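You operate a simulated robot arm through the tools that you are given. There is no shell and no other tool. Be economical: measure what you need, move in short steps, check, and stop when the job is done.

You are at the controls of a simulated two-armed robot. One attempt, no reset.

## Task
Take the medium sleeve from the service bench and leave it on the top of the bench. Take the blue sieve on the left shelf of the air jet table and put it away on the top of the bench. Take the pipe on the left shelf of the air jet table and put it away on the third shelf from the bottom of the grey rack. Put one of the blue boxes from the top of the sliding grate on the service bench. Take the large sleeve from the right shelf of the air jet table and put it on the right ledge of the air jet table. The order is free.
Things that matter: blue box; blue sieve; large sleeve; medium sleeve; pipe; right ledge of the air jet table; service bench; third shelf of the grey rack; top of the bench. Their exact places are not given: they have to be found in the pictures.

It is judged by the outcome, as a careful person would: the job done as asked, and still so three seconds after it is handed in. It fails if anything else is knocked over, pushed out of place, dropped, spilled or broken.

## Robot
Two 7-joint arms with fingered hands on one trunk, on a base that drives. Base frame: it is fixed to the floor where the robot stands at the start and does not move with it; the origin is under the middle of the robot, x ahead of it, y to its left, z up. Units: mm, degrees, N and s.
The left shoulder is at the start at [60, 177, 800], the right one opposite. Places, roughly: blue box [750, -3500, 750]; blue sieve (6x6x3 cm) [1000, -2500, 800]; large sleeve (6x6x7 cm) [1000, -5500, 800]; medium sleeve (5x5x13 cm) [600, 0, 900]; pipe (15x4x3 cm) [900, -2700, 800]; right ledge of the air jet table (57x16 cm) [1060, -4580, 800]; service bench [700, 100, 800]; third shelf of the grey rack [900, -1000, 800]; top of the bench [-2300, 2800, 800]. Payload 4 kg a hand.
The tool frame of a hand sits at the grasp point between the pads (the TCP): z along the fingers, y along the line on which they close. The tips reach 37 mm beyond it. The gripper opens to 124 mm. The gripper's body begins 43 mm behind the TCP. The gripper is a hand of 3 fingers: y runs from the thumb to the fingers, the wrist lies at [-15, -108, -202] in the tool frame.
Orientation is told as [roll, pitch, yaw] about the base's x, y, z axes, in that order, counted from this pose: with the fingers straight down and the wrist toward the robot, the tool's x, y and z point along [0, 1, 0], [1, 0, 0] and [0, 0, -1] of the base frame.

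## Interface
- The arms move only by the tool play_rows. It takes "left_deltas", "right_deltas" or both (then of equal length, played together; a hand with none holds still); each is one flat list of numbers, 6 for each row, row after row: the turn, a rotation vector about the tool's x, y, z in units of 60 degrees (1.0 is 60 degrees), then the shift along the tool's x, y, z in units of 500 mm (1.0 is 500 mm). In form: [ax, ay, az, dx, dy, dz, ax, ay, az, dx, dy, dz, ...]. A call has 1 to 10 rows; each row is the pose to reach, as a shift and turn from the pose commanded when the call began, along the tool's axes at that moment. A call with a number of a shift or a turn outside -1 to 1 is refused whole. Each row takes 0.2 s and may step no farther than 50 mm and 8.6 degrees from the row before; otherwise, the whole call is refused. Where a pose cannot be reached the arm comes as near as it can. A force on the tool above 40 N (or 10 N above the force at the start of the call, whichever is more), or a blocked arm, ends the call early, and 0.2 s more pass. In this call time passes only in rows, and 0.2 s behind the last. It gives the time, the measured TCP pose, the force on the tool (base axes), the opening and the grip force at its end, in the units of the frame above (readings bear some noise), with the torque about the TCP (base axes, N m) and any sound that the robot's microphone picked up, and new pictures: "show" is both (left out), scene, wrist or none (wrist: the cameras of the hands that moved).
- Cameras (640 x 400 px; columns grow to the right, rows downward): "scene" is now at [57.4, 11.4, 1451.8]; the picture's right is [0.15, -0.99, 0.00], its down [-0.64, -0.09, -0.76] and it looks along [0.76, 0.11, -0.64] (base axes); focal length 285 px, centre (320, 200). "left" rides on the left gripper at [-64, -76, -137] in its tool frame; the picture's right is [-0.84, -0.26, 0.48], its down [0.48, -0.76, 0.43] and it looks along [0.26, 0.60, 0.76] (tool axes); focal length 256 px, centre (320, 200). "right" rides on the right gripper at [64, -76, -137] in its tool frame; the picture's right is [-0.84, 0.26, -0.48], its down [-0.48, -0.76, 0.43] and it looks along [-0.26, 0.60, 0.76] (tool axes); focal length 256 px, centre (320, 200).
- slide_trunk(by): slides the trunk up (or, below 0, down) by that many mm; the arms and the scene camera ride with it, the base frame stays. It gives what a move gives, with no picture.
- roll_base(legs): drives the robot by 1 to 6 legs, each [ahead, left, turn to the left] in mm, mm and degrees, along the robot's own axes; the way and the turn of a leg run together, so that a leg with both is an arc; at most 1500 mm and 180 degrees a leg. The arms and the cameras ride along, it lands a little off, and it stops where it bumps. It gives what a move gives, and a new picture of the scene camera.
- move_fingers(index, middle, thumb_bend, thumb_turn, hand): sets how far each is bent, from 0 (flat) to 100 (curled in); at 30 the hand is open as for a grip, at 70 the pads meet at the TCP. One left out holds its place. A second passes; each finger stops where it meets its share of the squeeze, and holds until it gets a number again. It is the only way to open and close the hand. It gives what a move gives, with no picture; readings hold the bend of each and the force on the fingers (four entries, about 0 where the hand has none), thumb and palm. thumb_turn goes from beside the hand (0) to across from the fingers (100), as for a grip.
- aim_head(pan, tilt): turns the head with the scene camera to pan (to the left, within 86 degrees either way) and tilt (down, from -29 to 69), counted from straight ahead of the robot. It gives what a move gives, and a new picture of the scene camera.
- probe_pixels(camera, pixels): for up to 12 pixels [column, row] of the newest picture of that camera ("zoom" is the newest enlarged one), the place [x, y, z] in the base frame of the surface seen there, good to about 2 mm. No time passes.
- zoom(camera, box): a new picture of the part [left, top, right, bottom] of that camera's present view, enlarged. No time passes.
- hand_in(): hands the job in; it is judged then, once.

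Go step by step. Measure first, check grasps and placings, and put right what went wrong. The budget is 110 turns and 260 pictures, counting those below and the enlarged ones. Unless the task says otherwise, let go and move clear before handing in, and close with one line.

The tools are called by a JSON object that holds its "fn" and its "kwargs". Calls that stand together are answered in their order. play_rows: Moves the arms, as the interface text tells. Its arguments: {"type":"object","properties":{"left_deltas":{"type":"array","items":{"type":"number"}},"right_deltas":{"type":"array","items":{"type":"number"}},"show":{"type":"string","enum":["both","scene","wrist","none"]}},"required":[]} The other tools are called the same way: slide_trunk (by) slides the trunk up or down; move_fingers (index, middle, thumb_bend, thumb_turn, hand) moves the fingers one by one; roll_base (legs) drives the base; aim_head (pan, tilt) turns the head that bears the scene camera; probe_pixels (camera, pixels) gives the place of the surface under pixels of a picture; zoom (camera, box) takes an enlarged picture of a part of a camera's view; hand_in () hands the job in.

At the start:

```text
clock: 0.0
left_tcp_pos: [581.2, 93.0, 1114.6]
left_ee_rot: [0.0, 0.0, -0.1]
left_ft_force: [-0.2, 0.3, 0.0]
left_wrist_torque: [0.01, 0.03, 0.02]
left_finger_gap: 123.2
left_finger_force: 0.1
left_shape: jaw
left_bend: [30.0, 30.0, 30.0, 98.0]
left_finger forces: [0.0, 0.1, 0.1, 0.0, 0.0, 0.0]
right_tcp_pos: [500.2, -330.8, 1105.0]
right_ee_rot: [0.0, 0.0, 0.0]
right_ft_force: [0.0, 0.5, 0.7]
right_wrist_torque: [0.02, -0.04, 0.02]
right_finger_gap: 123.5
right_finger_force: 0.1
right_shape: jaw
right_bend: [30.0, 30.0, 30.0, 98.0]
right_finger forces: [0.1, 0.0, 0.1, 0.0, 0.0, 0.0]
trunk travel left (down, up): [-325.0, 265.0]
robot x, y, heading: [-0.9, 1.2, -0.2]
head pan, tilt: [8.4, 40.1]
```

scene: 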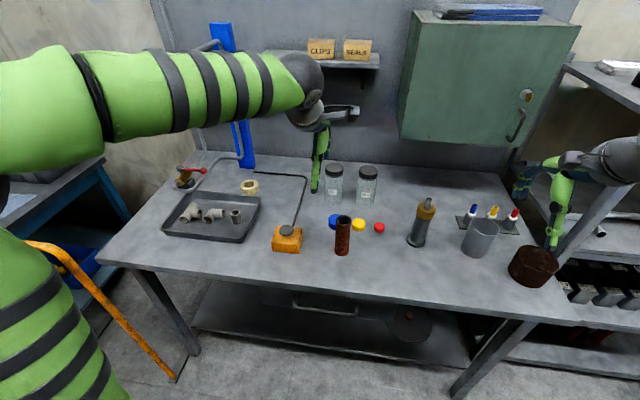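
right: 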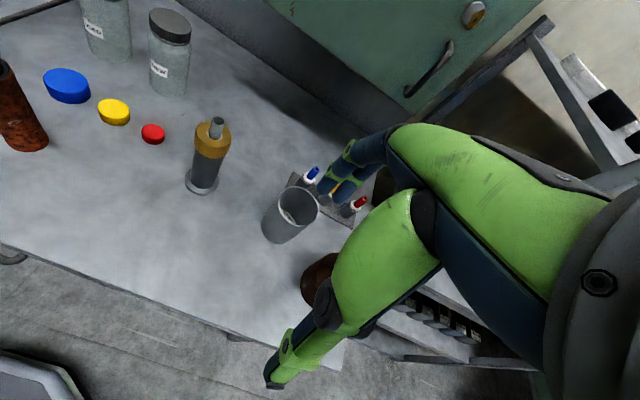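
left: 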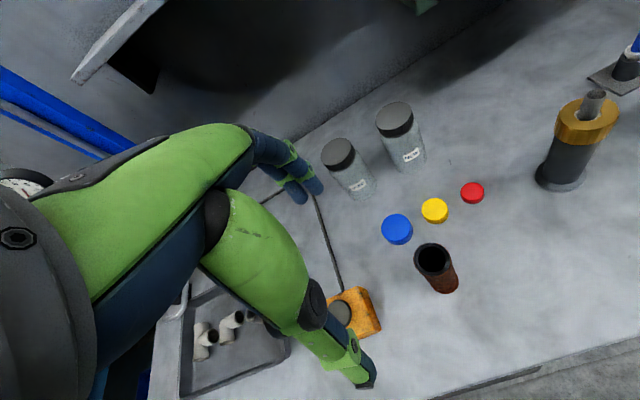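

The service bench is in view, with a rusty upright tube at (342,235) that is probably the medium sleeve and a wide rusty ring at (533,266). I'll measure these first.

{"fn": "probe_pixels", "kwargs": {"camera": "scene", "pixels": [[343, 218], [342, 235], [342, 252], [334, 235], [350, 235], [533, 250], [533, 270], [515, 265], [555, 265], [400, 290], [285, 240], [420, 235]]}}

{"fn": "zoom", "kwargs": {"camera": "scene", "box": [240, 150, 560, 350]}}

```text
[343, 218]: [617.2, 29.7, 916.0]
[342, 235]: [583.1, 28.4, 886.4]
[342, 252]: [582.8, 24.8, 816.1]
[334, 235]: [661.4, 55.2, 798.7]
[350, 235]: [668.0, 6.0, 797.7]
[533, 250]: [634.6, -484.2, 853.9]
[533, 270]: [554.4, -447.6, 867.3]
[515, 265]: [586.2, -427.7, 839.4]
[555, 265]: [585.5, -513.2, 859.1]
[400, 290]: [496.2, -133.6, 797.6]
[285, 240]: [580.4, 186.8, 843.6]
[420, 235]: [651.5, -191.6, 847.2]
```

```text
2.00 times, centred on (400, 250) of scene
```

zoom: 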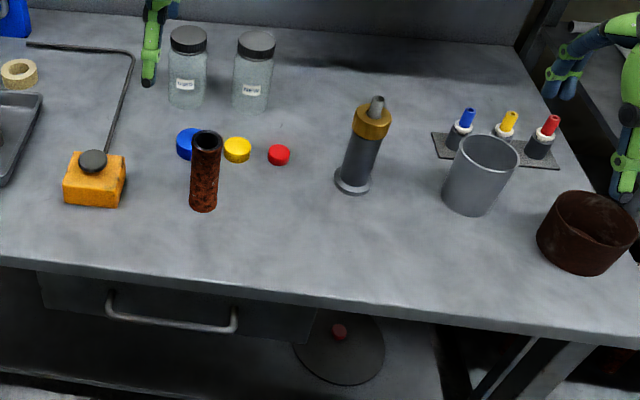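

The tube stands at about x 607, y 27, with its top near z 928. I'll measure its rim in the left camera.

{"fn": "zoom", "kwargs": {"camera": "left", "box": [356, 200, 516, 300]}}

{"fn": "probe_pixels", "kwargs": {"camera": "left", "pixels": [[416, 258], [433, 244], [451, 259], [435, 276], [434, 260], [423, 248], [446, 250], [440, 289]]}}

{"fn": "aim_head", "kwargs": {"pan": 80, "tilt": 20}}

{"fn": "aim_head", "kwargs": {"pan": -75, "tilt": 20}}

```text
4.00 times, centred on (436, 250) of left
```

zoom: 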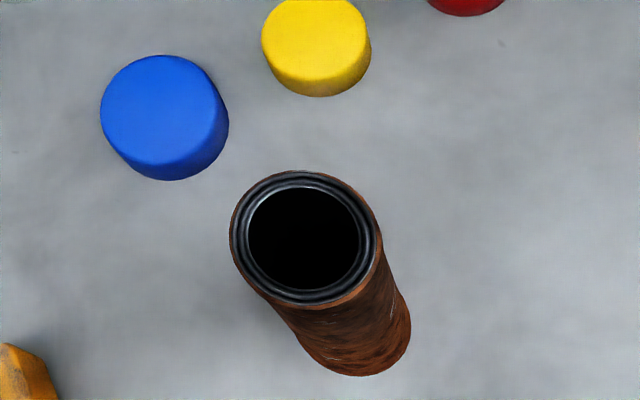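

```text
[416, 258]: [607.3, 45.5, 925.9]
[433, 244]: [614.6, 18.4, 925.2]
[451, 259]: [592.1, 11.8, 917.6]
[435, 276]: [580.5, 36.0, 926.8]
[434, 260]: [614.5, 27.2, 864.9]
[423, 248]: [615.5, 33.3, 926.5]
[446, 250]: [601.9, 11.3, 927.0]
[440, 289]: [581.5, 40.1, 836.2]
```

```text
clock: 1.4
left_tcp_pos: [581.6, 92.1, 1114.8]
left_ee_rot: [0.0, 0.0, 0.0]
left_ft_force: [-0.2, -1.0, 0.1]
left_wrist_torque: [0.02, -0.01, 0.01]
left_finger_gap: 123.3
left_finger_force: 0.1
left_shape: jaw
left_bend: [30.0, 30.0, 30.0, 98.0]
left_finger forces: [0.0, 0.1, 0.0, 0.1, 0.0, 0.0]
right_tcp_pos: [499.2, -330.6, 1104.3]
right_ee_rot: [0.1, 0.1, 0.1]
right_ft_force: [0.2, 0.2, 0.1]
right_wrist_torque: [0.0, 0.02, -0.02]
right_finger_gap: 123.9
right_finger_force: 0.0
right_shape: jaw
right_bend: [30.0, 30.0, 30.0, 98.0]
right_finger forces: [0.0, 0.0, 0.0, 0.0, 0.0, 0.1]
trunk travel left (down, up): [-325.0, 265.0]
robot x, y, heading: [-1.8, 0.3, -0.1]
head pan, tilt: [80.0, 20.0]
```

scene: 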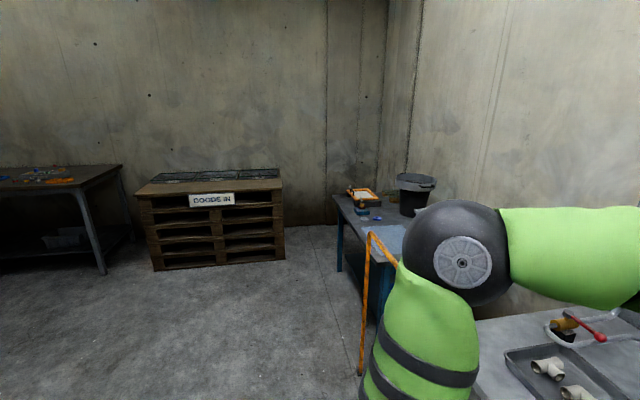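

```text
clock: 3.8
left_tcp_pos: [582.2, 92.8, 1115.5]
left_ee_rot: [0.0, 0.0, 0.0]
left_ft_force: [0.1, 0.4, 0.4]
left_wrist_torque: [0.0, 0.0, 0.02]
left_finger_gap: 123.5
left_finger_force: 0.0
left_shape: jaw
left_bend: [30.0, 30.0, 30.0, 98.0]
left_finger forces: [0.0, 0.0, 0.1, 0.0, 0.0, 0.1]
right_tcp_pos: [500.4, -330.6, 1103.8]
right_ee_rot: [0.0, 0.0, 0.1]
right_ft_force: [-0.2, 0.1, -0.5]
right_wrist_torque: [0.02, 0.02, 0.02]
right_finger_gap: 123.6
right_finger_force: 0.1
right_shape: jaw
right_bend: [30.0, 30.0, 30.0, 98.0]
right_finger forces: [0.0, 0.1, 0.0, 0.0, 0.0, 0.0]
trunk travel left (down, up): [-325.0, 265.0]
robot x, y, heading: [2.5, -2.0, -0.3]
head pan, tilt: [-75.0, 20.0]
```

scene: 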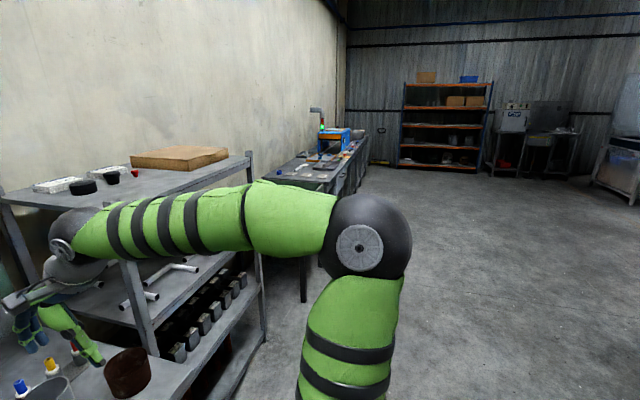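

The sleeve's rim is centred near (600, 28), top at z 926. I'll move the left hand over it and down.

{"fn": "play_rows", "kwargs": {"left_deltas": [0, 0, 0, -0.065, 0.018, 0, 0, 0, 0, -0.129, 0.037, 0, 0, 0, 0, -0.129, 0.037, 0.09, 0, 0, 0, -0.129, 0.037, 0.18, 0, 0, 0, -0.129, 0.037, 0.27, 0, 0, 0, -0.129, 0.037, 0.34]}}

{"fn": "aim_head", "kwargs": {"pan": 5, "tilt": 40}}

```text
clock: 5.2
left_tcp_pos: [598.3, 28.4, 942.2]
left_ee_rot: [0.0, 0.0, 0.0]
left_ft_force: [-0.5, 1.0, 1.2]
left_wrist_torque: [0.03, 0.01, -0.01]
left_finger_gap: 123.9
left_finger_force: 0.0
left_shape: jaw
left_bend: [30.0, 30.0, 30.0, 98.0]
left_finger forces: [0.1, 0.1, 0.0, 0.1, 0.1, 0.0]
right_tcp_pos: [501.2, -331.4, 1104.5]
right_ee_rot: [0.0, 0.1, 0.2]
right_ft_force: [-0.3, -0.3, 0.1]
right_wrist_torque: [0.01, 0.0, 0.02]
right_finger_gap: 123.7
right_finger_force: 0.0
right_shape: jaw
right_bend: [30.0, 30.0, 30.0, 98.0]
right_finger forces: [0.0, 0.0, 0.0, 0.0, 0.1, 0.0]
trunk travel left (down, up): [-325.0, 265.0]
robot x, y, heading: [-0.4, -0.9, 0.1]
head pan, tilt: [-75.0, 20.0]
```

scene: 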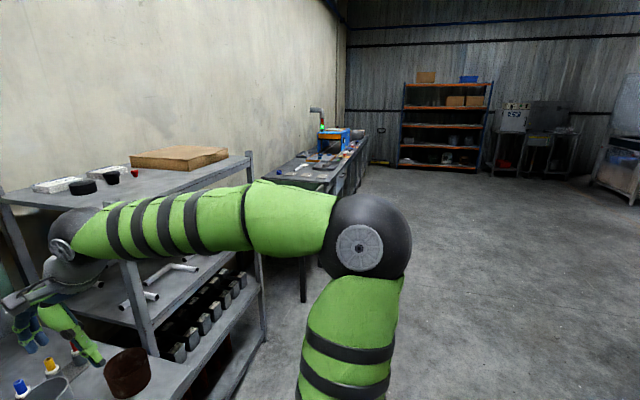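
left: 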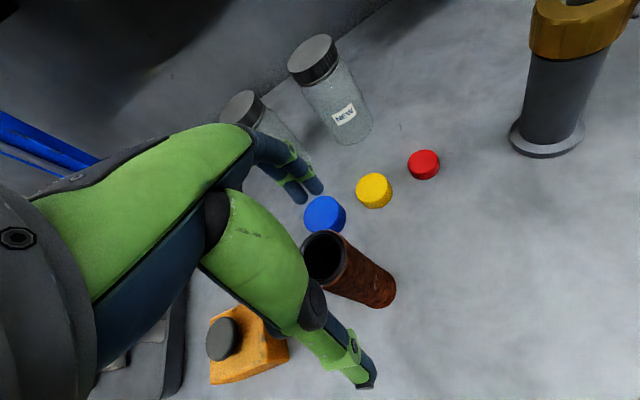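

```text
clock: 6.8
left_tcp_pos: [598.8, 29.1, 942.9]
left_ee_rot: [0.0, 0.0, 0.1]
left_ft_force: [-0.4, -0.2, -0.1]
left_wrist_torque: [-0.02, -0.02, 0.0]
left_finger_gap: 123.7
left_finger_force: 0.1
left_shape: jaw
left_bend: [30.0, 30.0, 30.0, 98.0]
left_finger forces: [0.1, 0.0, 0.0, 0.1, 0.0, 0.0]
right_tcp_pos: [499.7, -330.4, 1104.0]
right_ee_rot: [0.0, 0.0, 0.1]
right_ft_force: [0.4, 0.4, 0.1]
right_wrist_torque: [-0.03, 0.02, -0.03]
right_finger_gap: 123.7
right_finger_force: 0.0
right_shape: jaw
right_bend: [30.0, 30.0, 30.0, 98.0]
right_finger forces: [0.0, 0.0, 0.0, 0.0, 0.1, 0.0]
trunk travel left (down, up): [-325.0, 265.0]
robot x, y, heading: [1.5, 0.7, 0.1]
head pan, tilt: [5.0, 40.0]
```

scene: 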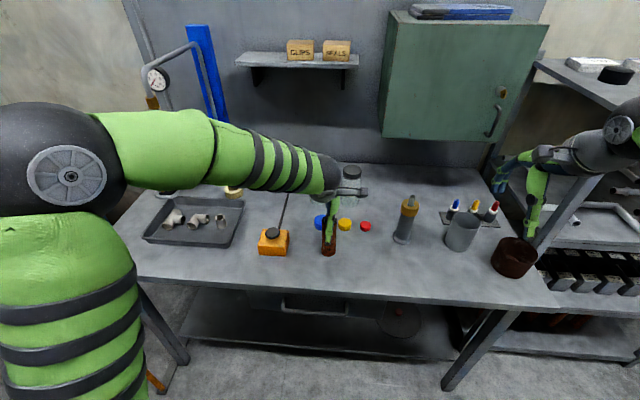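

The sleeve sits between the thumb and fingers, so I'll go down the last 47 mm and close.

{"fn": "play_rows", "kwargs": {"left_deltas": [0, 0, 0, 0, 0, 0.05, 0, 0, 0, 0, 0, 0.094], "show": "none"}}

{"fn": "move_fingers", "kwargs": {"hand": "left", "index": 70, "middle": 70, "thumb_bend": 70}}

{"fn": "play_rows", "kwargs": {"left_deltas": [0, 0, 0, 0, 0, -0.08, 0, 0, 0, 0, 0, -0.16, 0, 0, 0, 0, 0, -0.24, 0, 0, 0, 0, 0, -0.32, 0, 0, 0, 0, 0, -0.4]}}

```text
clock: 7.4
left_tcp_pos: [600.9, 28.1, 899.5]
left_ee_rot: [0.0, 0.0, 0.0]
left_ft_force: [0.2, 0.2, -0.2]
left_wrist_torque: [-0.01, -0.01, -0.03]
left_finger_gap: 123.5
left_finger_force: 0.1
left_shape: jaw
left_bend: [30.0, 30.0, 30.0, 98.0]
left_finger forces: [0.1, 0.0, 0.0, 0.1, 0.1, 0.0]
right_tcp_pos: [500.8, -329.9, 1103.9]
right_ee_rot: [0.0, 0.0, 0.1]
right_ft_force: [-1.1, 0.1, 0.5]
right_wrist_torque: [0.01, -0.05, 0.01]
right_finger_gap: 123.5
right_finger_force: 0.1
right_shape: jaw
right_bend: [30.0, 30.0, 30.0, 98.0]
right_finger forces: [0.1, 0.1, 0.1, 0.0, 0.0, 0.0]
trunk travel left (down, up): [-325.0, 265.0]
robot x, y, heading: [-0.4, 1.6, -0.1]
head pan, tilt: [5.0, 40.0]
```

```text
clock: 8.4
left_tcp_pos: [601.0, 28.1, 899.8]
left_ee_rot: [0.0, -0.1, 0.0]
left_ft_force: [2.9, -0.7, 8.8]
left_wrist_torque: [0.01, -0.58, -0.07]
left_finger_gap: 38.5
left_finger_force: 24.4
left_shape: fingers
left_bend: [58.0, 58.0, 63.0, 97.0]
left_finger forces: [14.2, 11.8, 0.0, 0.0, 22.3, 0.2]
right_tcp_pos: [499.9, -330.9, 1104.8]
right_ee_rot: [0.0, 0.0, 0.1]
right_ft_force: [-0.3, 0.3, 0.4]
right_wrist_torque: [0.0, 0.01, 0.0]
right_finger_gap: 124.0
right_finger_force: 0.1
right_shape: jaw
right_bend: [30.0, 30.0, 30.0, 98.0]
right_finger forces: [0.0, 0.1, 0.0, 0.0, 0.1, 0.1]
trunk travel left (down, up): [-325.0, 265.0]
robot x, y, heading: [-2.3, 1.4, 0.1]
head pan, tilt: [5.0, 40.0]
```

```text
clock: 9.6
left_tcp_pos: [595.6, 28.4, 1099.8]
left_ee_rot: [-0.1, 0.1, 0.0]
left_ft_force: [-0.4, 0.2, -6.6]
left_wrist_torque: [0.0, 0.07, -0.02]
left_finger_gap: 37.7
left_finger_force: 21.6
left_shape: fingers
left_bend: [58.0, 58.0, 63.0, 97.0]
left_finger forces: [14.0, 9.8, 0.0, 0.0, 20.5, 0.1]
right_tcp_pos: [500.2, -331.9, 1104.6]
right_ee_rot: [0.0, 0.0, 0.1]
right_ft_force: [-0.1, -0.4, 0.0]
right_wrist_torque: [0.01, -0.01, 0.0]
right_finger_gap: 123.8
right_finger_force: 0.1
right_shape: jaw
right_bend: [30.0, 30.0, 30.0, 98.0]
right_finger forces: [0.0, 0.1, 0.1, 0.0, 0.1, 0.0]
trunk travel left (down, up): [-325.0, 265.0]
robot x, y, heading: [-1.6, -4.3, -0.2]
head pan, tilt: [5.0, 40.0]
```

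scene: 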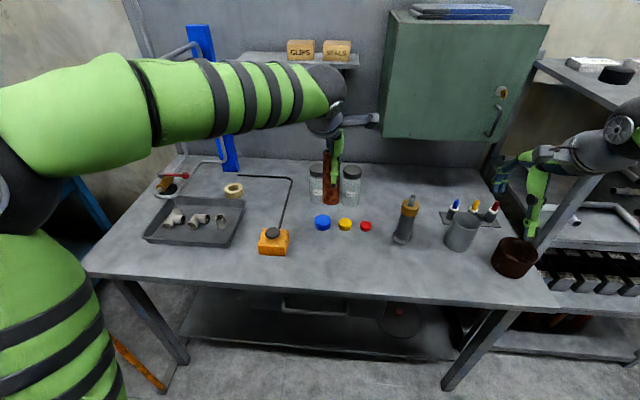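
left: 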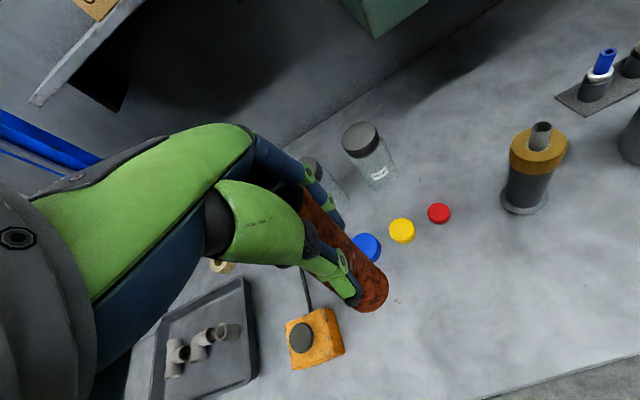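

The sleeve is held and lifted clear. I'll back off and turn left to find the bench, keeping the swing clear of the furniture.

{"fn": "roll_base", "kwargs": {"legs": [[-500, 0, 0], [0, 0, 110]]}}

{"fn": "aim_head", "kwargs": {"pan": 0, "tilt": 15}}

{"fn": "aim_head", "kwargs": {"pan": 60, "tilt": 15}}

```text
clock: 17.1
left_tcp_pos: [-736.0, 550.7, 1099.6]
left_ee_rot: [0.0, 0.0, 109.8]
left_ft_force: [0.0, 0.3, -6.9]
left_wrist_torque: [-0.02, 0.0, -0.02]
left_finger_gap: 36.8
left_finger_force: 21.5
left_shape: fingers
left_bend: [58.0, 59.0, 63.0, 97.0]
left_finger forces: [13.2, 9.7, 0.0, 0.0, 19.6, 0.0]
right_tcp_pos: [-365.2, 582.1, 1104.6]
right_ee_rot: [0.1, 0.0, 110.0]
right_ft_force: [0.0, 0.6, -0.3]
right_wrist_torque: [0.02, -0.03, -0.02]
right_finger_gap: 123.7
right_finger_force: 0.1
right_shape: jaw
right_bend: [30.0, 30.0, 30.0, 98.0]
right_finger forces: [0.0, 0.0, 0.0, 0.0, 0.0, 0.0]
trunk travel left (down, up): [-325.0, 265.0]
robot x, y, heading: [-507.3, -1.3, 109.8]
head pan, tilt: [5.0, 40.0]
```

scene: 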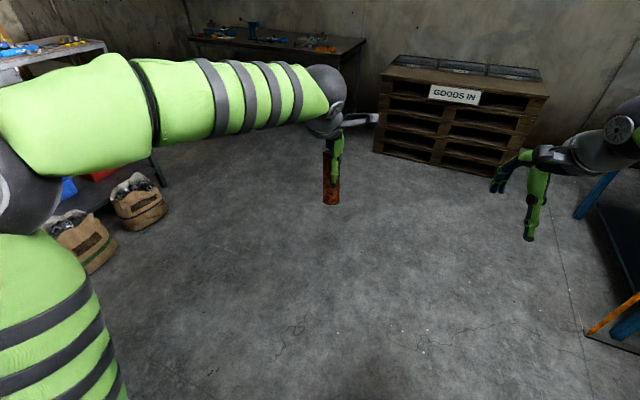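

```text
clock: 18.0
left_tcp_pos: [-736.5, 549.5, 1098.2]
left_ee_rot: [0.0, 0.0, 109.8]
left_ft_force: [-0.2, 0.2, -6.6]
left_wrist_torque: [-0.02, -0.02, 0.03]
left_finger_gap: 37.3
left_finger_force: 21.3
left_shape: fingers
left_bend: [58.0, 59.0, 63.0, 97.0]
left_finger forces: [13.4, 9.9, 0.0, 0.0, 19.7, 0.1]
right_tcp_pos: [-365.5, 581.5, 1104.7]
right_ee_rot: [0.1, 0.0, 109.9]
right_ft_force: [0.5, 0.4, -0.5]
right_wrist_torque: [-0.05, 0.0, -0.01]
right_finger_gap: 123.7
right_finger_force: 0.1
right_shape: jaw
right_bend: [30.0, 30.0, 30.0, 98.0]
right_finger forces: [0.0, 0.0, 0.1, 0.0, 0.0, 0.0]
trunk travel left (down, up): [-325.0, 265.0]
robot x, y, heading: [-505.3, 0.8, 109.7]
head pan, tilt: [0.0, 15.0]
```

scene: 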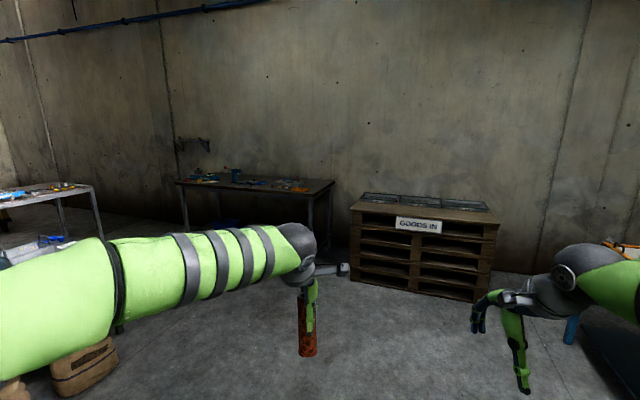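

```text
clock: 19.3
left_tcp_pos: [-736.2, 549.1, 1099.5]
left_ee_rot: [0.0, 0.1, 109.8]
left_ft_force: [-0.3, 0.5, -6.4]
left_wrist_torque: [-0.02, -0.03, 0.02]
left_finger_gap: 37.1
left_finger_force: 21.3
left_shape: fingers
left_bend: [58.0, 59.0, 63.0, 97.0]
left_finger forces: [13.3, 9.9, 0.0, 0.1, 19.8, 0.0]
right_tcp_pos: [-364.5, 582.0, 1103.7]
right_ee_rot: [0.0, 0.0, 109.9]
right_ft_force: [-0.2, -0.3, 0.2]
right_wrist_torque: [-0.04, -0.01, -0.02]
right_finger_gap: 123.5
right_finger_force: 0.1
right_shape: jaw
right_bend: [30.0, 30.0, 30.0, 98.0]
right_finger forces: [0.0, 0.0, 0.0, 0.1, 0.1, 0.0]
trunk travel left (down, up): [-325.0, 265.0]
robot x, y, heading: [-508.0, -1.4, 109.8]
head pan, tilt: [60.0, 15.0]
```

scene: 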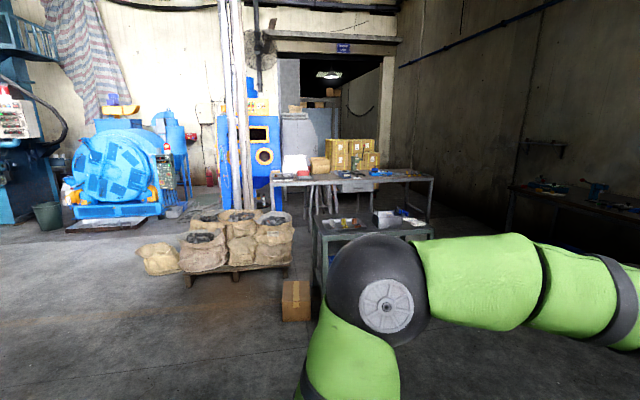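

The dark bench against the far wall is near (255,185) of the pan-0 picture. I'll aim back there and measure it.

{"fn": "aim_head", "kwargs": {"pan": 15, "tilt": 20}}

{"fn": "zoom", "kwargs": {"camera": "scene", "box": [200, 80, 440, 230]}}

{"fn": "probe_pixels", "kwargs": {"camera": "zoom", "pixels": [[100, 140], [200, 155], [300, 160], [400, 150], [150, 150], [330, 240], [100, 250], [60, 200]]}}

{"fn": "probe_pixels", "kwargs": {"camera": "scene", "pixels": [[40, 185], [120, 190], [60, 250], [150, 250], [200, 280], [260, 250], [320, 260], [420, 250], [420, 190], [250, 160], [300, 170], [350, 170]]}}

```text
clock: 20.4
left_tcp_pos: [-734.6, 549.0, 1100.2]
left_ee_rot: [0.0, -0.1, 109.9]
left_ft_force: [0.0, 0.6, -6.5]
left_wrist_torque: [-0.06, -0.01, 0.02]
left_finger_gap: 37.0
left_finger_force: 21.6
left_shape: fingers
left_bend: [58.0, 59.0, 63.0, 97.0]
left_finger forces: [13.3, 9.8, 0.1, 0.0, 19.7, 0.0]
right_tcp_pos: [-364.8, 583.3, 1104.7]
right_ee_rot: [-0.1, 0.0, 109.9]
right_ft_force: [-0.6, -0.5, -0.3]
right_wrist_torque: [0.0, -0.03, -0.02]
right_finger_gap: 123.8
right_finger_force: 0.1
right_shape: jaw
right_bend: [30.0, 30.0, 30.0, 98.0]
right_finger forces: [0.1, 0.1, 0.0, 0.1, 0.0, 0.0]
trunk travel left (down, up): [-325.0, 265.0]
robot x, y, heading: [-508.4, 0.1, 110.0]
head pan, tilt: [15.0, 20.0]
```

scene: 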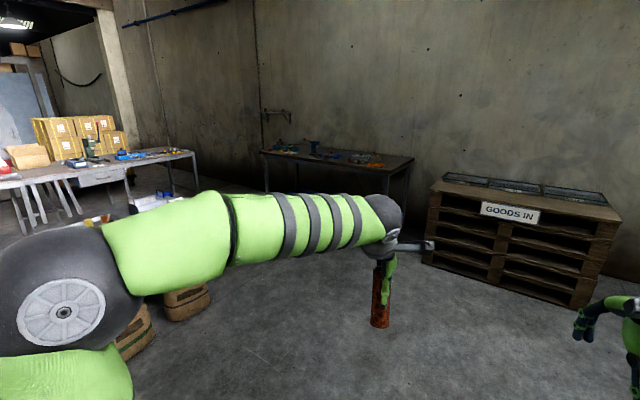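

```text
2.67 times, centred on (320, 155) of scene
```

zoom: 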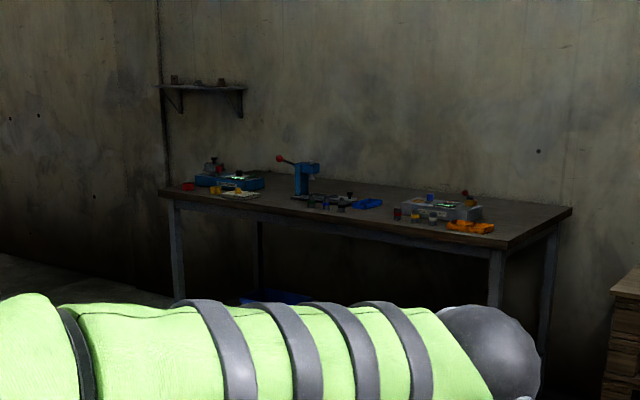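

```text
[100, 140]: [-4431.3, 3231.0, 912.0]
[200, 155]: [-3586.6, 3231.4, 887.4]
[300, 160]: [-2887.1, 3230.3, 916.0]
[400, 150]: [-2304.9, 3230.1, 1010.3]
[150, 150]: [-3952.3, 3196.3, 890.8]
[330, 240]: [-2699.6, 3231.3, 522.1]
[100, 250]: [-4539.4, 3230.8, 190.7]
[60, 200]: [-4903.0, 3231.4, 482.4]
```

```text
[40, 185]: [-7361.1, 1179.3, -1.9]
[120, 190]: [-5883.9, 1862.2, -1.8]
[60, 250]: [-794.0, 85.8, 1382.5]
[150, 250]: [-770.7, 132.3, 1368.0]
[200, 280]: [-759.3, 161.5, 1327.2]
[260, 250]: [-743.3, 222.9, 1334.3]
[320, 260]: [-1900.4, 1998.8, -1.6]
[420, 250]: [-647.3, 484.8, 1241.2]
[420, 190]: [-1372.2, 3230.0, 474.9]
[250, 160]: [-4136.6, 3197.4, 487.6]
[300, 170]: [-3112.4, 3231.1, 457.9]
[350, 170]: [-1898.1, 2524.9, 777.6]
```

The bench's front edge is near y 2500 and its top near z 790. I'll check the obstacles beside my path: the sacks at (185,305) and the pallet at (430,240).

{"fn": "probe_pixels", "kwargs": {"camera": "scene", "pixels": [[190, 303], [190, 318], [160, 325], [440, 260], [430, 230], [575, 300], [435, 190], [400, 165], [382, 172], [265, 153], [160, 203], [505, 285]]}}

```text
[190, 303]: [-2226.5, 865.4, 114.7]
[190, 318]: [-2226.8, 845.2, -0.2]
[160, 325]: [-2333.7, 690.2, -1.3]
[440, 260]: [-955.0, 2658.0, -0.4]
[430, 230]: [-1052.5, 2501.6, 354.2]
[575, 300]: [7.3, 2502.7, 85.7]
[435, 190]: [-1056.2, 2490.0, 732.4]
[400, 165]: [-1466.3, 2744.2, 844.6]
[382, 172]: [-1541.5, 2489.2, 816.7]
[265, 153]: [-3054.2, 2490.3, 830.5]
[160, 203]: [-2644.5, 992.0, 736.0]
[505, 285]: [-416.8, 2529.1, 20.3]
```

The path is clear: the sacks are over 800 mm to the left and the pallet front is at y 2490. I'll square up to the bench and drive to about (-1900, 1750), then look at the top.

{"fn": "roll_base", "kwargs": {"legs": [[0, 0, -20], [870, 700, 0], [870, 700, 0]]}}

{"fn": "aim_head", "kwargs": {"pan": 12, "tilt": 30}}

{"fn": "zoom", "kwargs": {"camera": "scene", "box": [40, 60, 540, 372]}}

```text
clock: 32.3
left_tcp_pos: [-1929.4, 2291.8, 1098.0]
left_ee_rot: [0.0, 0.2, 90.3]
left_ft_force: [-0.6, 0.6, -6.4]
left_wrist_torque: [-0.07, 0.01, 0.0]
left_finger_gap: 35.9
left_finger_force: 21.9
left_shape: fingers
left_bend: [58.0, 59.0, 64.0, 97.0]
left_finger forces: [13.9, 10.5, 0.0, 0.1, 19.7, 0.0]
right_tcp_pos: [-1570.4, 2198.8, 1104.2]
right_ee_rot: [-0.1, -0.1, 90.2]
right_ft_force: [-1.2, -0.2, 0.0]
right_wrist_torque: [-0.02, 0.03, 0.01]
right_finger_gap: 123.5
right_finger_force: 0.1
right_shape: jaw
right_bend: [30.0, 30.0, 30.0, 98.0]
right_finger forces: [0.0, 0.1, 0.0, 0.1, 0.1, 0.0]
trunk travel left (down, up): [-325.0, 265.0]
robot x, y, heading: [-1895.4, 1695.7, 90.3]
head pan, tilt: [15.0, 20.0]
```

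scene: 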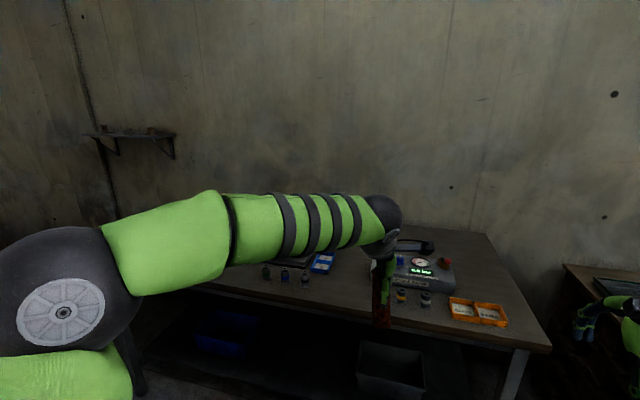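

```text
clock: 33.1
left_tcp_pos: [-1929.3, 2291.5, 1098.5]
left_ee_rot: [0.2, 0.0, 90.3]
left_ft_force: [0.1, 0.4, -6.4]
left_wrist_torque: [-0.04, 0.02, 0.01]
left_finger_gap: 35.6
left_finger_force: 21.8
left_shape: fingers
left_bend: [58.0, 59.0, 64.0, 97.0]
left_finger forces: [13.7, 10.6, 0.1, 0.1, 19.6, 0.0]
right_tcp_pos: [-1569.5, 2197.7, 1104.2]
right_ee_rot: [0.0, 0.0, 90.3]
right_ft_force: [-0.6, -0.4, 0.3]
right_wrist_torque: [0.04, -0.02, -0.02]
right_finger_gap: 123.7
right_finger_force: 0.2
right_shape: jaw
right_bend: [30.0, 30.0, 30.0, 98.0]
right_finger forces: [0.0, 0.0, 0.0, 0.0, 0.0, 0.0]
trunk travel left (down, up): [-325.0, 265.0]
robot x, y, heading: [-1894.1, 1693.8, 90.5]
head pan, tilt: [12.0, 30.0]
```

scene: 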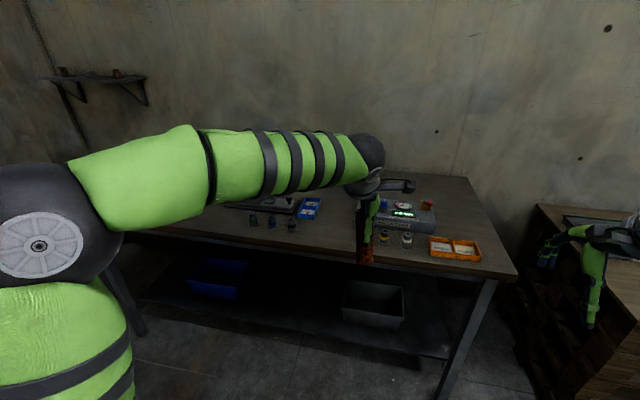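

```text
1.28 times, centred on (290, 216) of scene
```

zoom: 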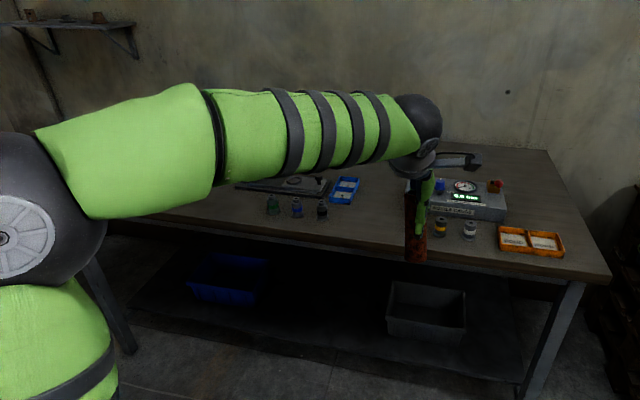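

There is free wood between the bottles at (292,227) and the scale's weights at (384,237). I'll measure it.

{"fn": "probe_pixels", "kwargs": {"camera": "scene", "pixels": [[320, 240], [335, 225], [345, 205], [320, 200], [292, 228], [384, 240], [407, 243], [430, 252], [310, 208], [330, 255], [455, 210], [160, 235]]}}

```text
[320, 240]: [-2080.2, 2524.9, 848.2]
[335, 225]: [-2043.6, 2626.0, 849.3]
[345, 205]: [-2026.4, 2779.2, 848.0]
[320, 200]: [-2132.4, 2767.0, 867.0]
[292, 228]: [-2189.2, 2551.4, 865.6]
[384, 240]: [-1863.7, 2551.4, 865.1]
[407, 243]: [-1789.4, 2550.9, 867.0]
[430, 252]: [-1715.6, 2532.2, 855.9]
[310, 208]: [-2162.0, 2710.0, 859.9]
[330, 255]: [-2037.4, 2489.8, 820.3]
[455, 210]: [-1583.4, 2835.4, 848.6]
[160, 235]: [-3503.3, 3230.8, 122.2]
```

The bench top is at z 848 and the spot (-2030, 2630) is free. I'll drive closer so the sleeve hangs over it.

{"fn": "roll_base", "kwargs": {"legs": [[340, 100, 0]]}}

{"fn": "zoom", "kwargs": {"camera": "left", "box": [0, 0, 640, 400]}}

```text
clock: 35.3
left_tcp_pos: [-2038.1, 2625.5, 1098.5]
left_ee_rot: [0.1, 0.1, 91.0]
left_ft_force: [0.5, -0.9, -6.7]
left_wrist_torque: [-0.05, 0.03, 0.03]
left_finger_gap: 35.7
left_finger_force: 21.7
left_shape: fingers
left_bend: [58.0, 59.0, 64.0, 97.0]
left_finger forces: [13.7, 10.6, 0.0, 0.0, 19.7, 0.0]
right_tcp_pos: [-1677.1, 2535.7, 1104.8]
right_ee_rot: [0.0, 0.2, 91.0]
right_ft_force: [-0.3, 0.3, -0.3]
right_wrist_torque: [-0.04, -0.02, -0.02]
right_finger_gap: 123.7
right_finger_force: 0.2
right_shape: jaw
right_bend: [30.0, 30.0, 30.0, 98.0]
right_finger forces: [0.0, 0.1, 0.0, 0.0, 0.0, 0.0]
trunk travel left (down, up): [-325.0, 265.0]
robot x, y, heading: [-2001.1, 2031.1, 90.7]
head pan, tilt: [12.0, 30.0]
```

scene: 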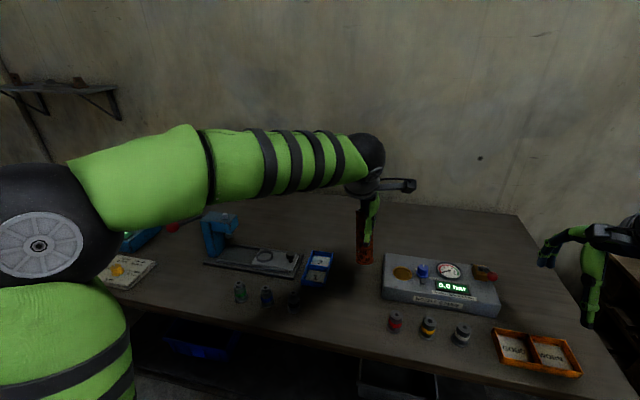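

```text
1.00 times, centred on (320, 200) of left
```

zoom: 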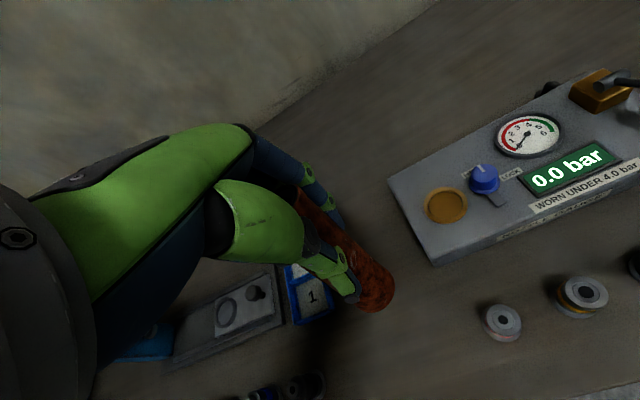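

The sleeve hangs between the blue tray (318,265) and the tester box (385,280). I'll check the clearances.

{"fn": "probe_pixels", "kwargs": {"camera": "scene", "pixels": [[382, 298], [383, 265], [331, 256], [325, 282], [294, 298], [350, 295], [345, 320], [360, 275], [392, 322]]}}

```text
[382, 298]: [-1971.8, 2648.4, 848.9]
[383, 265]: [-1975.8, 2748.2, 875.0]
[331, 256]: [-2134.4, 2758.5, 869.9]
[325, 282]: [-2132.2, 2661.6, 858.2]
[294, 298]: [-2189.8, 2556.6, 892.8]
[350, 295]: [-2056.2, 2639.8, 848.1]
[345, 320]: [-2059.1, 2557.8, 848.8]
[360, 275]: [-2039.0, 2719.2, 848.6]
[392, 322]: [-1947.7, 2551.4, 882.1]
```

Both clearances are about 65 mm or more. I'll lower the sleeve 147 mm, shifting it 10 mm left.

{"fn": "play_rows", "kwargs": {"left_deltas": [0, 0, 0, 0.02, 0, 0.08, 0, 0, 0, 0.02, 0, 0.16, 0, 0, 0, 0.02, 0, 0.23, 0, 0, 0, 0.02, 0, 0.27, 0, 0, 0, 0.02, 0, 0.294], "show": "scene"}}

```text
clock: 36.5
left_tcp_pos: [-2048.8, 2625.2, 950.9]
left_ee_rot: [0.0, 0.0, 90.9]
left_ft_force: [0.4, 0.1, -6.3]
left_wrist_torque: [-0.01, -0.04, -0.02]
left_finger_gap: 35.5
left_finger_force: 21.7
left_shape: fingers
left_bend: [58.0, 59.0, 64.0, 97.0]
left_finger forces: [13.3, 10.9, 0.0, 0.0, 19.4, 0.0]
right_tcp_pos: [-1678.1, 2535.5, 1102.8]
right_ee_rot: [0.0, 0.0, 91.0]
right_ft_force: [0.4, 0.2, -1.4]
right_wrist_torque: [-0.03, -0.01, 0.02]
right_finger_gap: 123.7
right_finger_force: 0.0
right_shape: jaw
right_bend: [30.0, 30.0, 30.0, 98.0]
right_finger forces: [0.1, 0.0, 0.1, 0.1, 0.0, 0.0]
trunk travel left (down, up): [-325.0, 265.0]
robot x, y, heading: [-2000.7, 2031.5, 90.7]
head pan, tilt: [12.0, 30.0]
```

scene: 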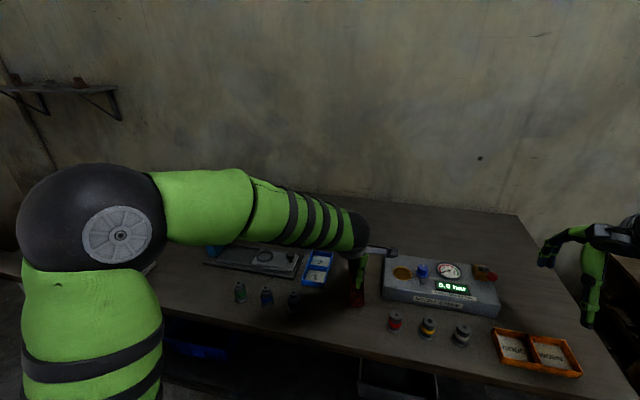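

The load still reads 6.3 N, so it isn't resting yet. I'll lower a few millimetres more.

{"fn": "play_rows", "kwargs": {"left_deltas": [0, 0, 0, 0, 0, 0.004, 0, 0, 0, 0, 0, 0.007], "show": "wrist"}}

```text
clock: 37.1
left_tcp_pos: [-2047.3, 2623.6, 950.2]
left_ee_rot: [-0.1, -0.1, 90.8]
left_ft_force: [-0.3, -0.3, 13.1]
left_wrist_torque: [0.14, -0.01, -0.03]
left_finger_gap: 35.2
left_finger_force: 23.7
left_shape: fingers
left_bend: [58.0, 59.0, 64.0, 97.0]
left_finger forces: [13.4, 10.5, 0.0, 0.0, 23.6, 0.0]
right_tcp_pos: [-1677.2, 2534.9, 1103.9]
right_ee_rot: [-0.1, 0.0, 91.0]
right_ft_force: [0.8, -0.6, -0.5]
right_wrist_torque: [-0.01, 0.02, 0.01]
right_finger_gap: 123.5
right_finger_force: 0.1
right_shape: jaw
right_bend: [30.0, 30.0, 30.0, 98.0]
right_finger forces: [0.0, 0.0, 0.0, 0.0, 0.0, 0.0]
trunk travel left (down, up): [-325.0, 265.0]
robot x, y, heading: [-2001.6, 2027.3, 91.0]
head pan, tilt: [12.0, 30.0]
```

left: 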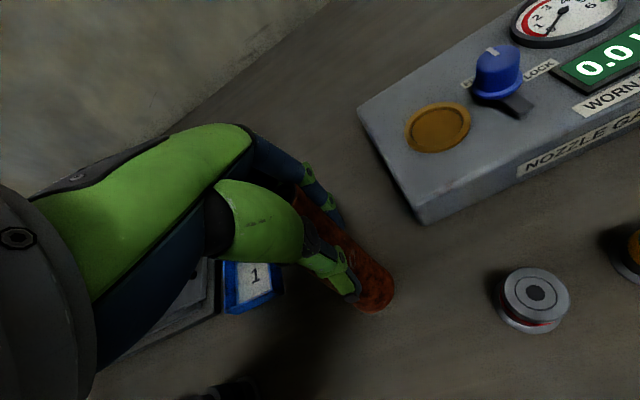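

The force has flipped to +13 N, so the sleeve is standing on the bench. I'll open the hand and lift.

{"fn": "move_fingers", "kwargs": {"hand": "left", "index": 30, "middle": 30, "thumb_bend": 30}}

{"fn": "play_rows", "kwargs": {"left_deltas": [0, 0, 0, 0, 0, -0.08, 0, 0, 0, 0, 0, -0.16, 0, 0, 0, 0, 0, -0.24, 0, 0, 0, 0, 0, -0.32, 0, 0, 0, 0, 0, -0.4]}}

```text
clock: 38.1
left_tcp_pos: [-2048.1, 2624.5, 947.5]
left_ee_rot: [0.0, 0.1, 91.0]
left_ft_force: [-0.7, -0.9, 0.0]
left_wrist_torque: [-0.02, 0.0, -0.01]
left_finger_gap: 123.3
left_finger_force: 0.0
left_shape: fingers
left_bend: [30.0, 30.0, 30.0, 97.0]
left_finger forces: [0.1, 0.0, 0.0, 0.0, 0.0, 0.0]
right_tcp_pos: [-1678.2, 2533.7, 1104.1]
right_ee_rot: [-0.2, 0.0, 91.0]
right_ft_force: [0.5, -0.5, 0.1]
right_wrist_torque: [-0.01, -0.01, 0.02]
right_finger_gap: 123.6
right_finger_force: 0.1
right_shape: jaw
right_bend: [30.0, 30.0, 30.0, 98.0]
right_finger forces: [0.1, 0.0, 0.0, 0.0, 0.0, 0.0]
trunk travel left (down, up): [-325.0, 265.0]
robot x, y, heading: [-2002.4, 2025.6, 90.9]
head pan, tilt: [12.0, 30.0]
```

```text
clock: 39.3
left_tcp_pos: [-2049.7, 2624.8, 1147.5]
left_ee_rot: [0.0, 0.1, 91.0]
left_ft_force: [-0.2, 0.4, 0.1]
left_wrist_torque: [0.02, 0.0, -0.05]
left_finger_gap: 123.4
left_finger_force: 0.0
left_shape: fingers
left_bend: [30.0, 30.0, 30.0, 97.0]
left_finger forces: [0.1, 0.1, 0.0, 0.0, 0.0, 0.0]
right_tcp_pos: [-1678.2, 2535.8, 1104.8]
right_ee_rot: [0.0, 0.0, 91.0]
right_ft_force: [0.8, -0.2, 0.3]
right_wrist_torque: [-0.01, 0.0, -0.01]
right_finger_gap: 123.7
right_finger_force: 0.1
right_shape: jaw
right_bend: [30.0, 30.0, 30.0, 98.0]
right_finger forces: [0.0, 0.1, 0.0, 0.0, 0.1, 0.0]
trunk travel left (down, up): [-325.0, 265.0]
robot x, y, heading: [-2001.7, 2028.7, 91.3]
head pan, tilt: [12.0, 30.0]
```

scene: 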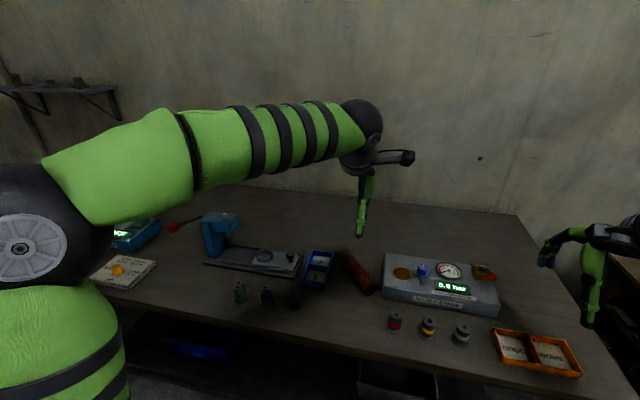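
left: 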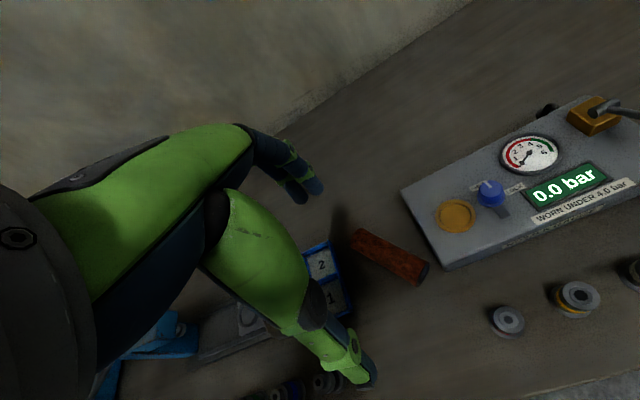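

The sleeve has toppled and now lies on its side. I'll look closely at where it rests and whether it touches anything.

{"fn": "zoom", "kwargs": {"camera": "scene", "box": [270, 220, 430, 320]}}

{"fn": "probe_pixels", "kwargs": {"camera": "scene", "pixels": [[347, 256], [358, 271], [368, 288], [350, 250], [372, 280], [331, 256], [325, 282], [382, 298], [383, 265]]}}

{"fn": "zoom", "kwargs": {"camera": "left", "box": [300, 180, 460, 320]}}

```text
4.00 times, centred on (350, 270) of scene
```

zoom: 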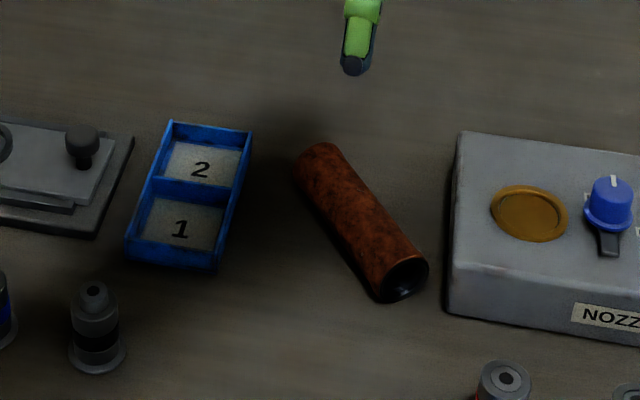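

```text
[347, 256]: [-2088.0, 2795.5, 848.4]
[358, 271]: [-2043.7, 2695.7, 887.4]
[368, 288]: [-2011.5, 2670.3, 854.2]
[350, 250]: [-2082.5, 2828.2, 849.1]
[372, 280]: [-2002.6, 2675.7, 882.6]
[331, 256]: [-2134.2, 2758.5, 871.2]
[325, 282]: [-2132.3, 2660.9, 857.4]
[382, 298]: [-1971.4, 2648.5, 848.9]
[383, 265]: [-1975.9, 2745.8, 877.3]
```

```text
2.86 times, centred on (380, 250) of left
```

zoom: 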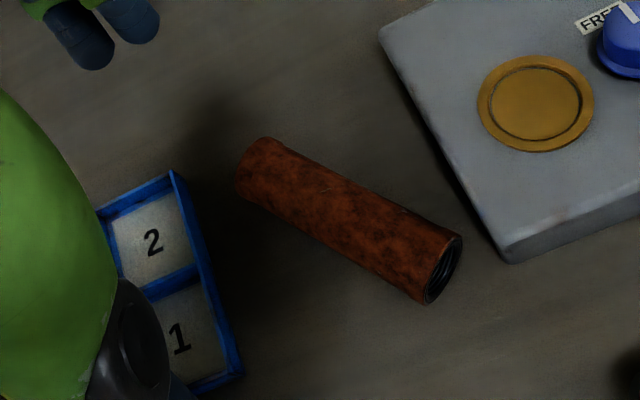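

The sleeve rests freely on the bench top at about (-2040, 2720), touching nothing, and the tray and tester haven't moved. I'll drive on to the air jet table's left shelf.

{"fn": "roll_base", "kwargs": {"legs": [[-500, 0, 0], [-750, -550, 0], [-750, -550, 0], [0, 0, -91], [0, -1400, 0], [0, -1000, 0]]}}

{"fn": "aim_head", "kwargs": {"pan": 0, "tilt": 20}}

{"fn": "aim_head", "kwargs": {"pan": -55, "tilt": 20}}

```text
clock: 66.8
left_tcp_pos: [-223.8, -2398.7, 1148.7]
left_ee_rot: [0.1, 0.0, 0.4]
left_ft_force: [-0.5, -0.4, -0.4]
left_wrist_torque: [-0.02, 0.01, 0.01]
left_finger_gap: 123.3
left_finger_force: 0.0
left_shape: fingers
left_bend: [30.0, 30.0, 30.0, 97.0]
left_finger forces: [0.0, 0.0, 0.0, 0.0, 0.0, 0.0]
right_tcp_pos: [-317.9, -2769.1, 1103.7]
right_ee_rot: [0.0, 0.1, 0.5]
right_ft_force: [-0.3, 0.6, -0.1]
right_wrist_torque: [0.02, 0.02, -0.04]
right_finger_gap: 123.8
right_finger_force: 0.1
right_shape: jaw
right_bend: [30.0, 30.0, 30.0, 98.0]
right_finger forces: [0.0, 0.0, 0.0, 0.1, 0.0, 0.0]
trunk travel left (down, up): [-325.0, 265.0]
robot x, y, heading: [-817.8, -2443.5, 0.3]
head pan, tilt: [12.0, 30.0]
```

scene: 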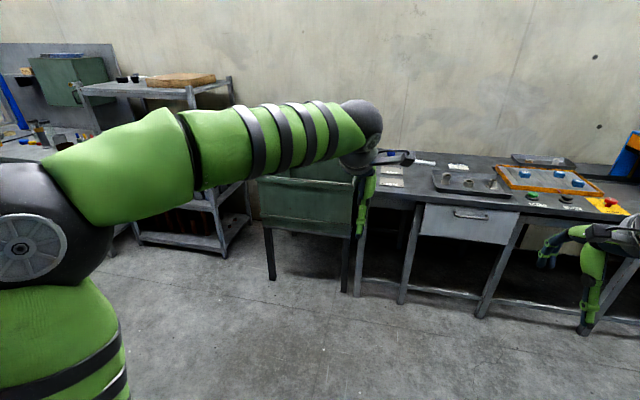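

```text
clock: 67.5
left_tcp_pos: [-223.9, -2397.9, 1148.3]
left_ee_rot: [-0.1, 0.0, 0.3]
left_ft_force: [-0.1, -0.3, 0.0]
left_wrist_torque: [0.03, 0.01, 0.02]
left_finger_gap: 123.4
left_finger_force: 0.0
left_shape: fingers
left_bend: [30.0, 30.0, 30.0, 97.0]
left_finger forces: [0.1, 0.1, 0.0, 0.0, 0.1, 0.0]
right_tcp_pos: [-316.2, -2768.3, 1104.2]
right_ee_rot: [0.0, 0.1, 0.5]
right_ft_force: [-0.2, -0.7, -0.9]
right_wrist_torque: [0.01, 0.02, 0.01]
right_finger_gap: 123.8
right_finger_force: 0.1
right_shape: jaw
right_bend: [30.0, 30.0, 30.0, 98.0]
right_finger forces: [0.0, 0.1, 0.0, 0.0, 0.0, 0.0]
trunk travel left (down, up): [-325.0, 265.0]
robot x, y, heading: [-820.3, -2442.9, 0.5]
head pan, tilt: [0.0, 20.0]
```

scene: 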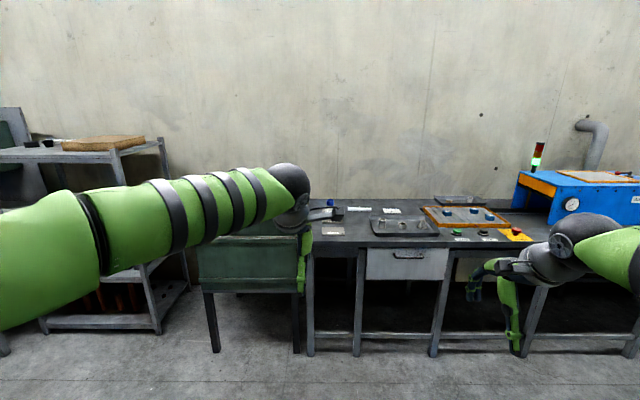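

```text
clock: 68.8
left_tcp_pos: [-225.1, -2398.4, 1148.6]
left_ee_rot: [0.0, 0.0, 0.4]
left_ft_force: [1.0, 0.5, 0.4]
left_wrist_torque: [0.0, 0.0, 0.0]
left_finger_gap: 123.2
left_finger_force: 0.1
left_shape: fingers
left_bend: [30.0, 30.0, 30.0, 97.0]
left_finger forces: [0.0, 0.1, 0.0, 0.0, 0.0, 0.1]
right_tcp_pos: [-318.2, -2768.6, 1105.2]
right_ee_rot: [0.1, -0.1, 0.5]
right_ft_force: [0.4, -0.2, 0.4]
right_wrist_torque: [0.0, -0.01, -0.02]
right_finger_gap: 123.8
right_finger_force: 0.1
right_shape: jaw
right_bend: [30.0, 30.0, 30.0, 98.0]
right_finger forces: [0.1, 0.0, 0.0, 0.0, 0.0, 0.0]
trunk travel left (down, up): [-325.0, 265.0]
robot x, y, heading: [-818.6, -2440.6, 0.3]
head pan, tilt: [-55.0, 20.0]
```

scene: 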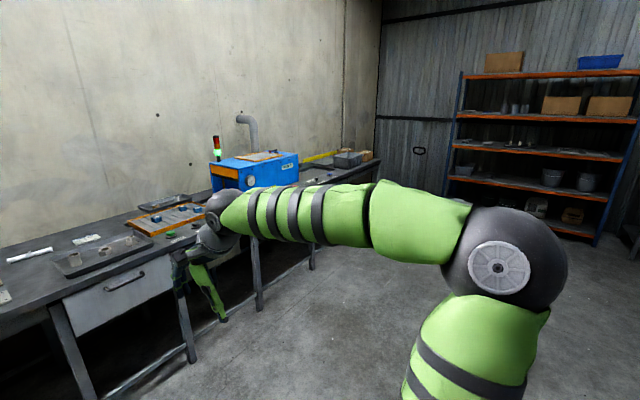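

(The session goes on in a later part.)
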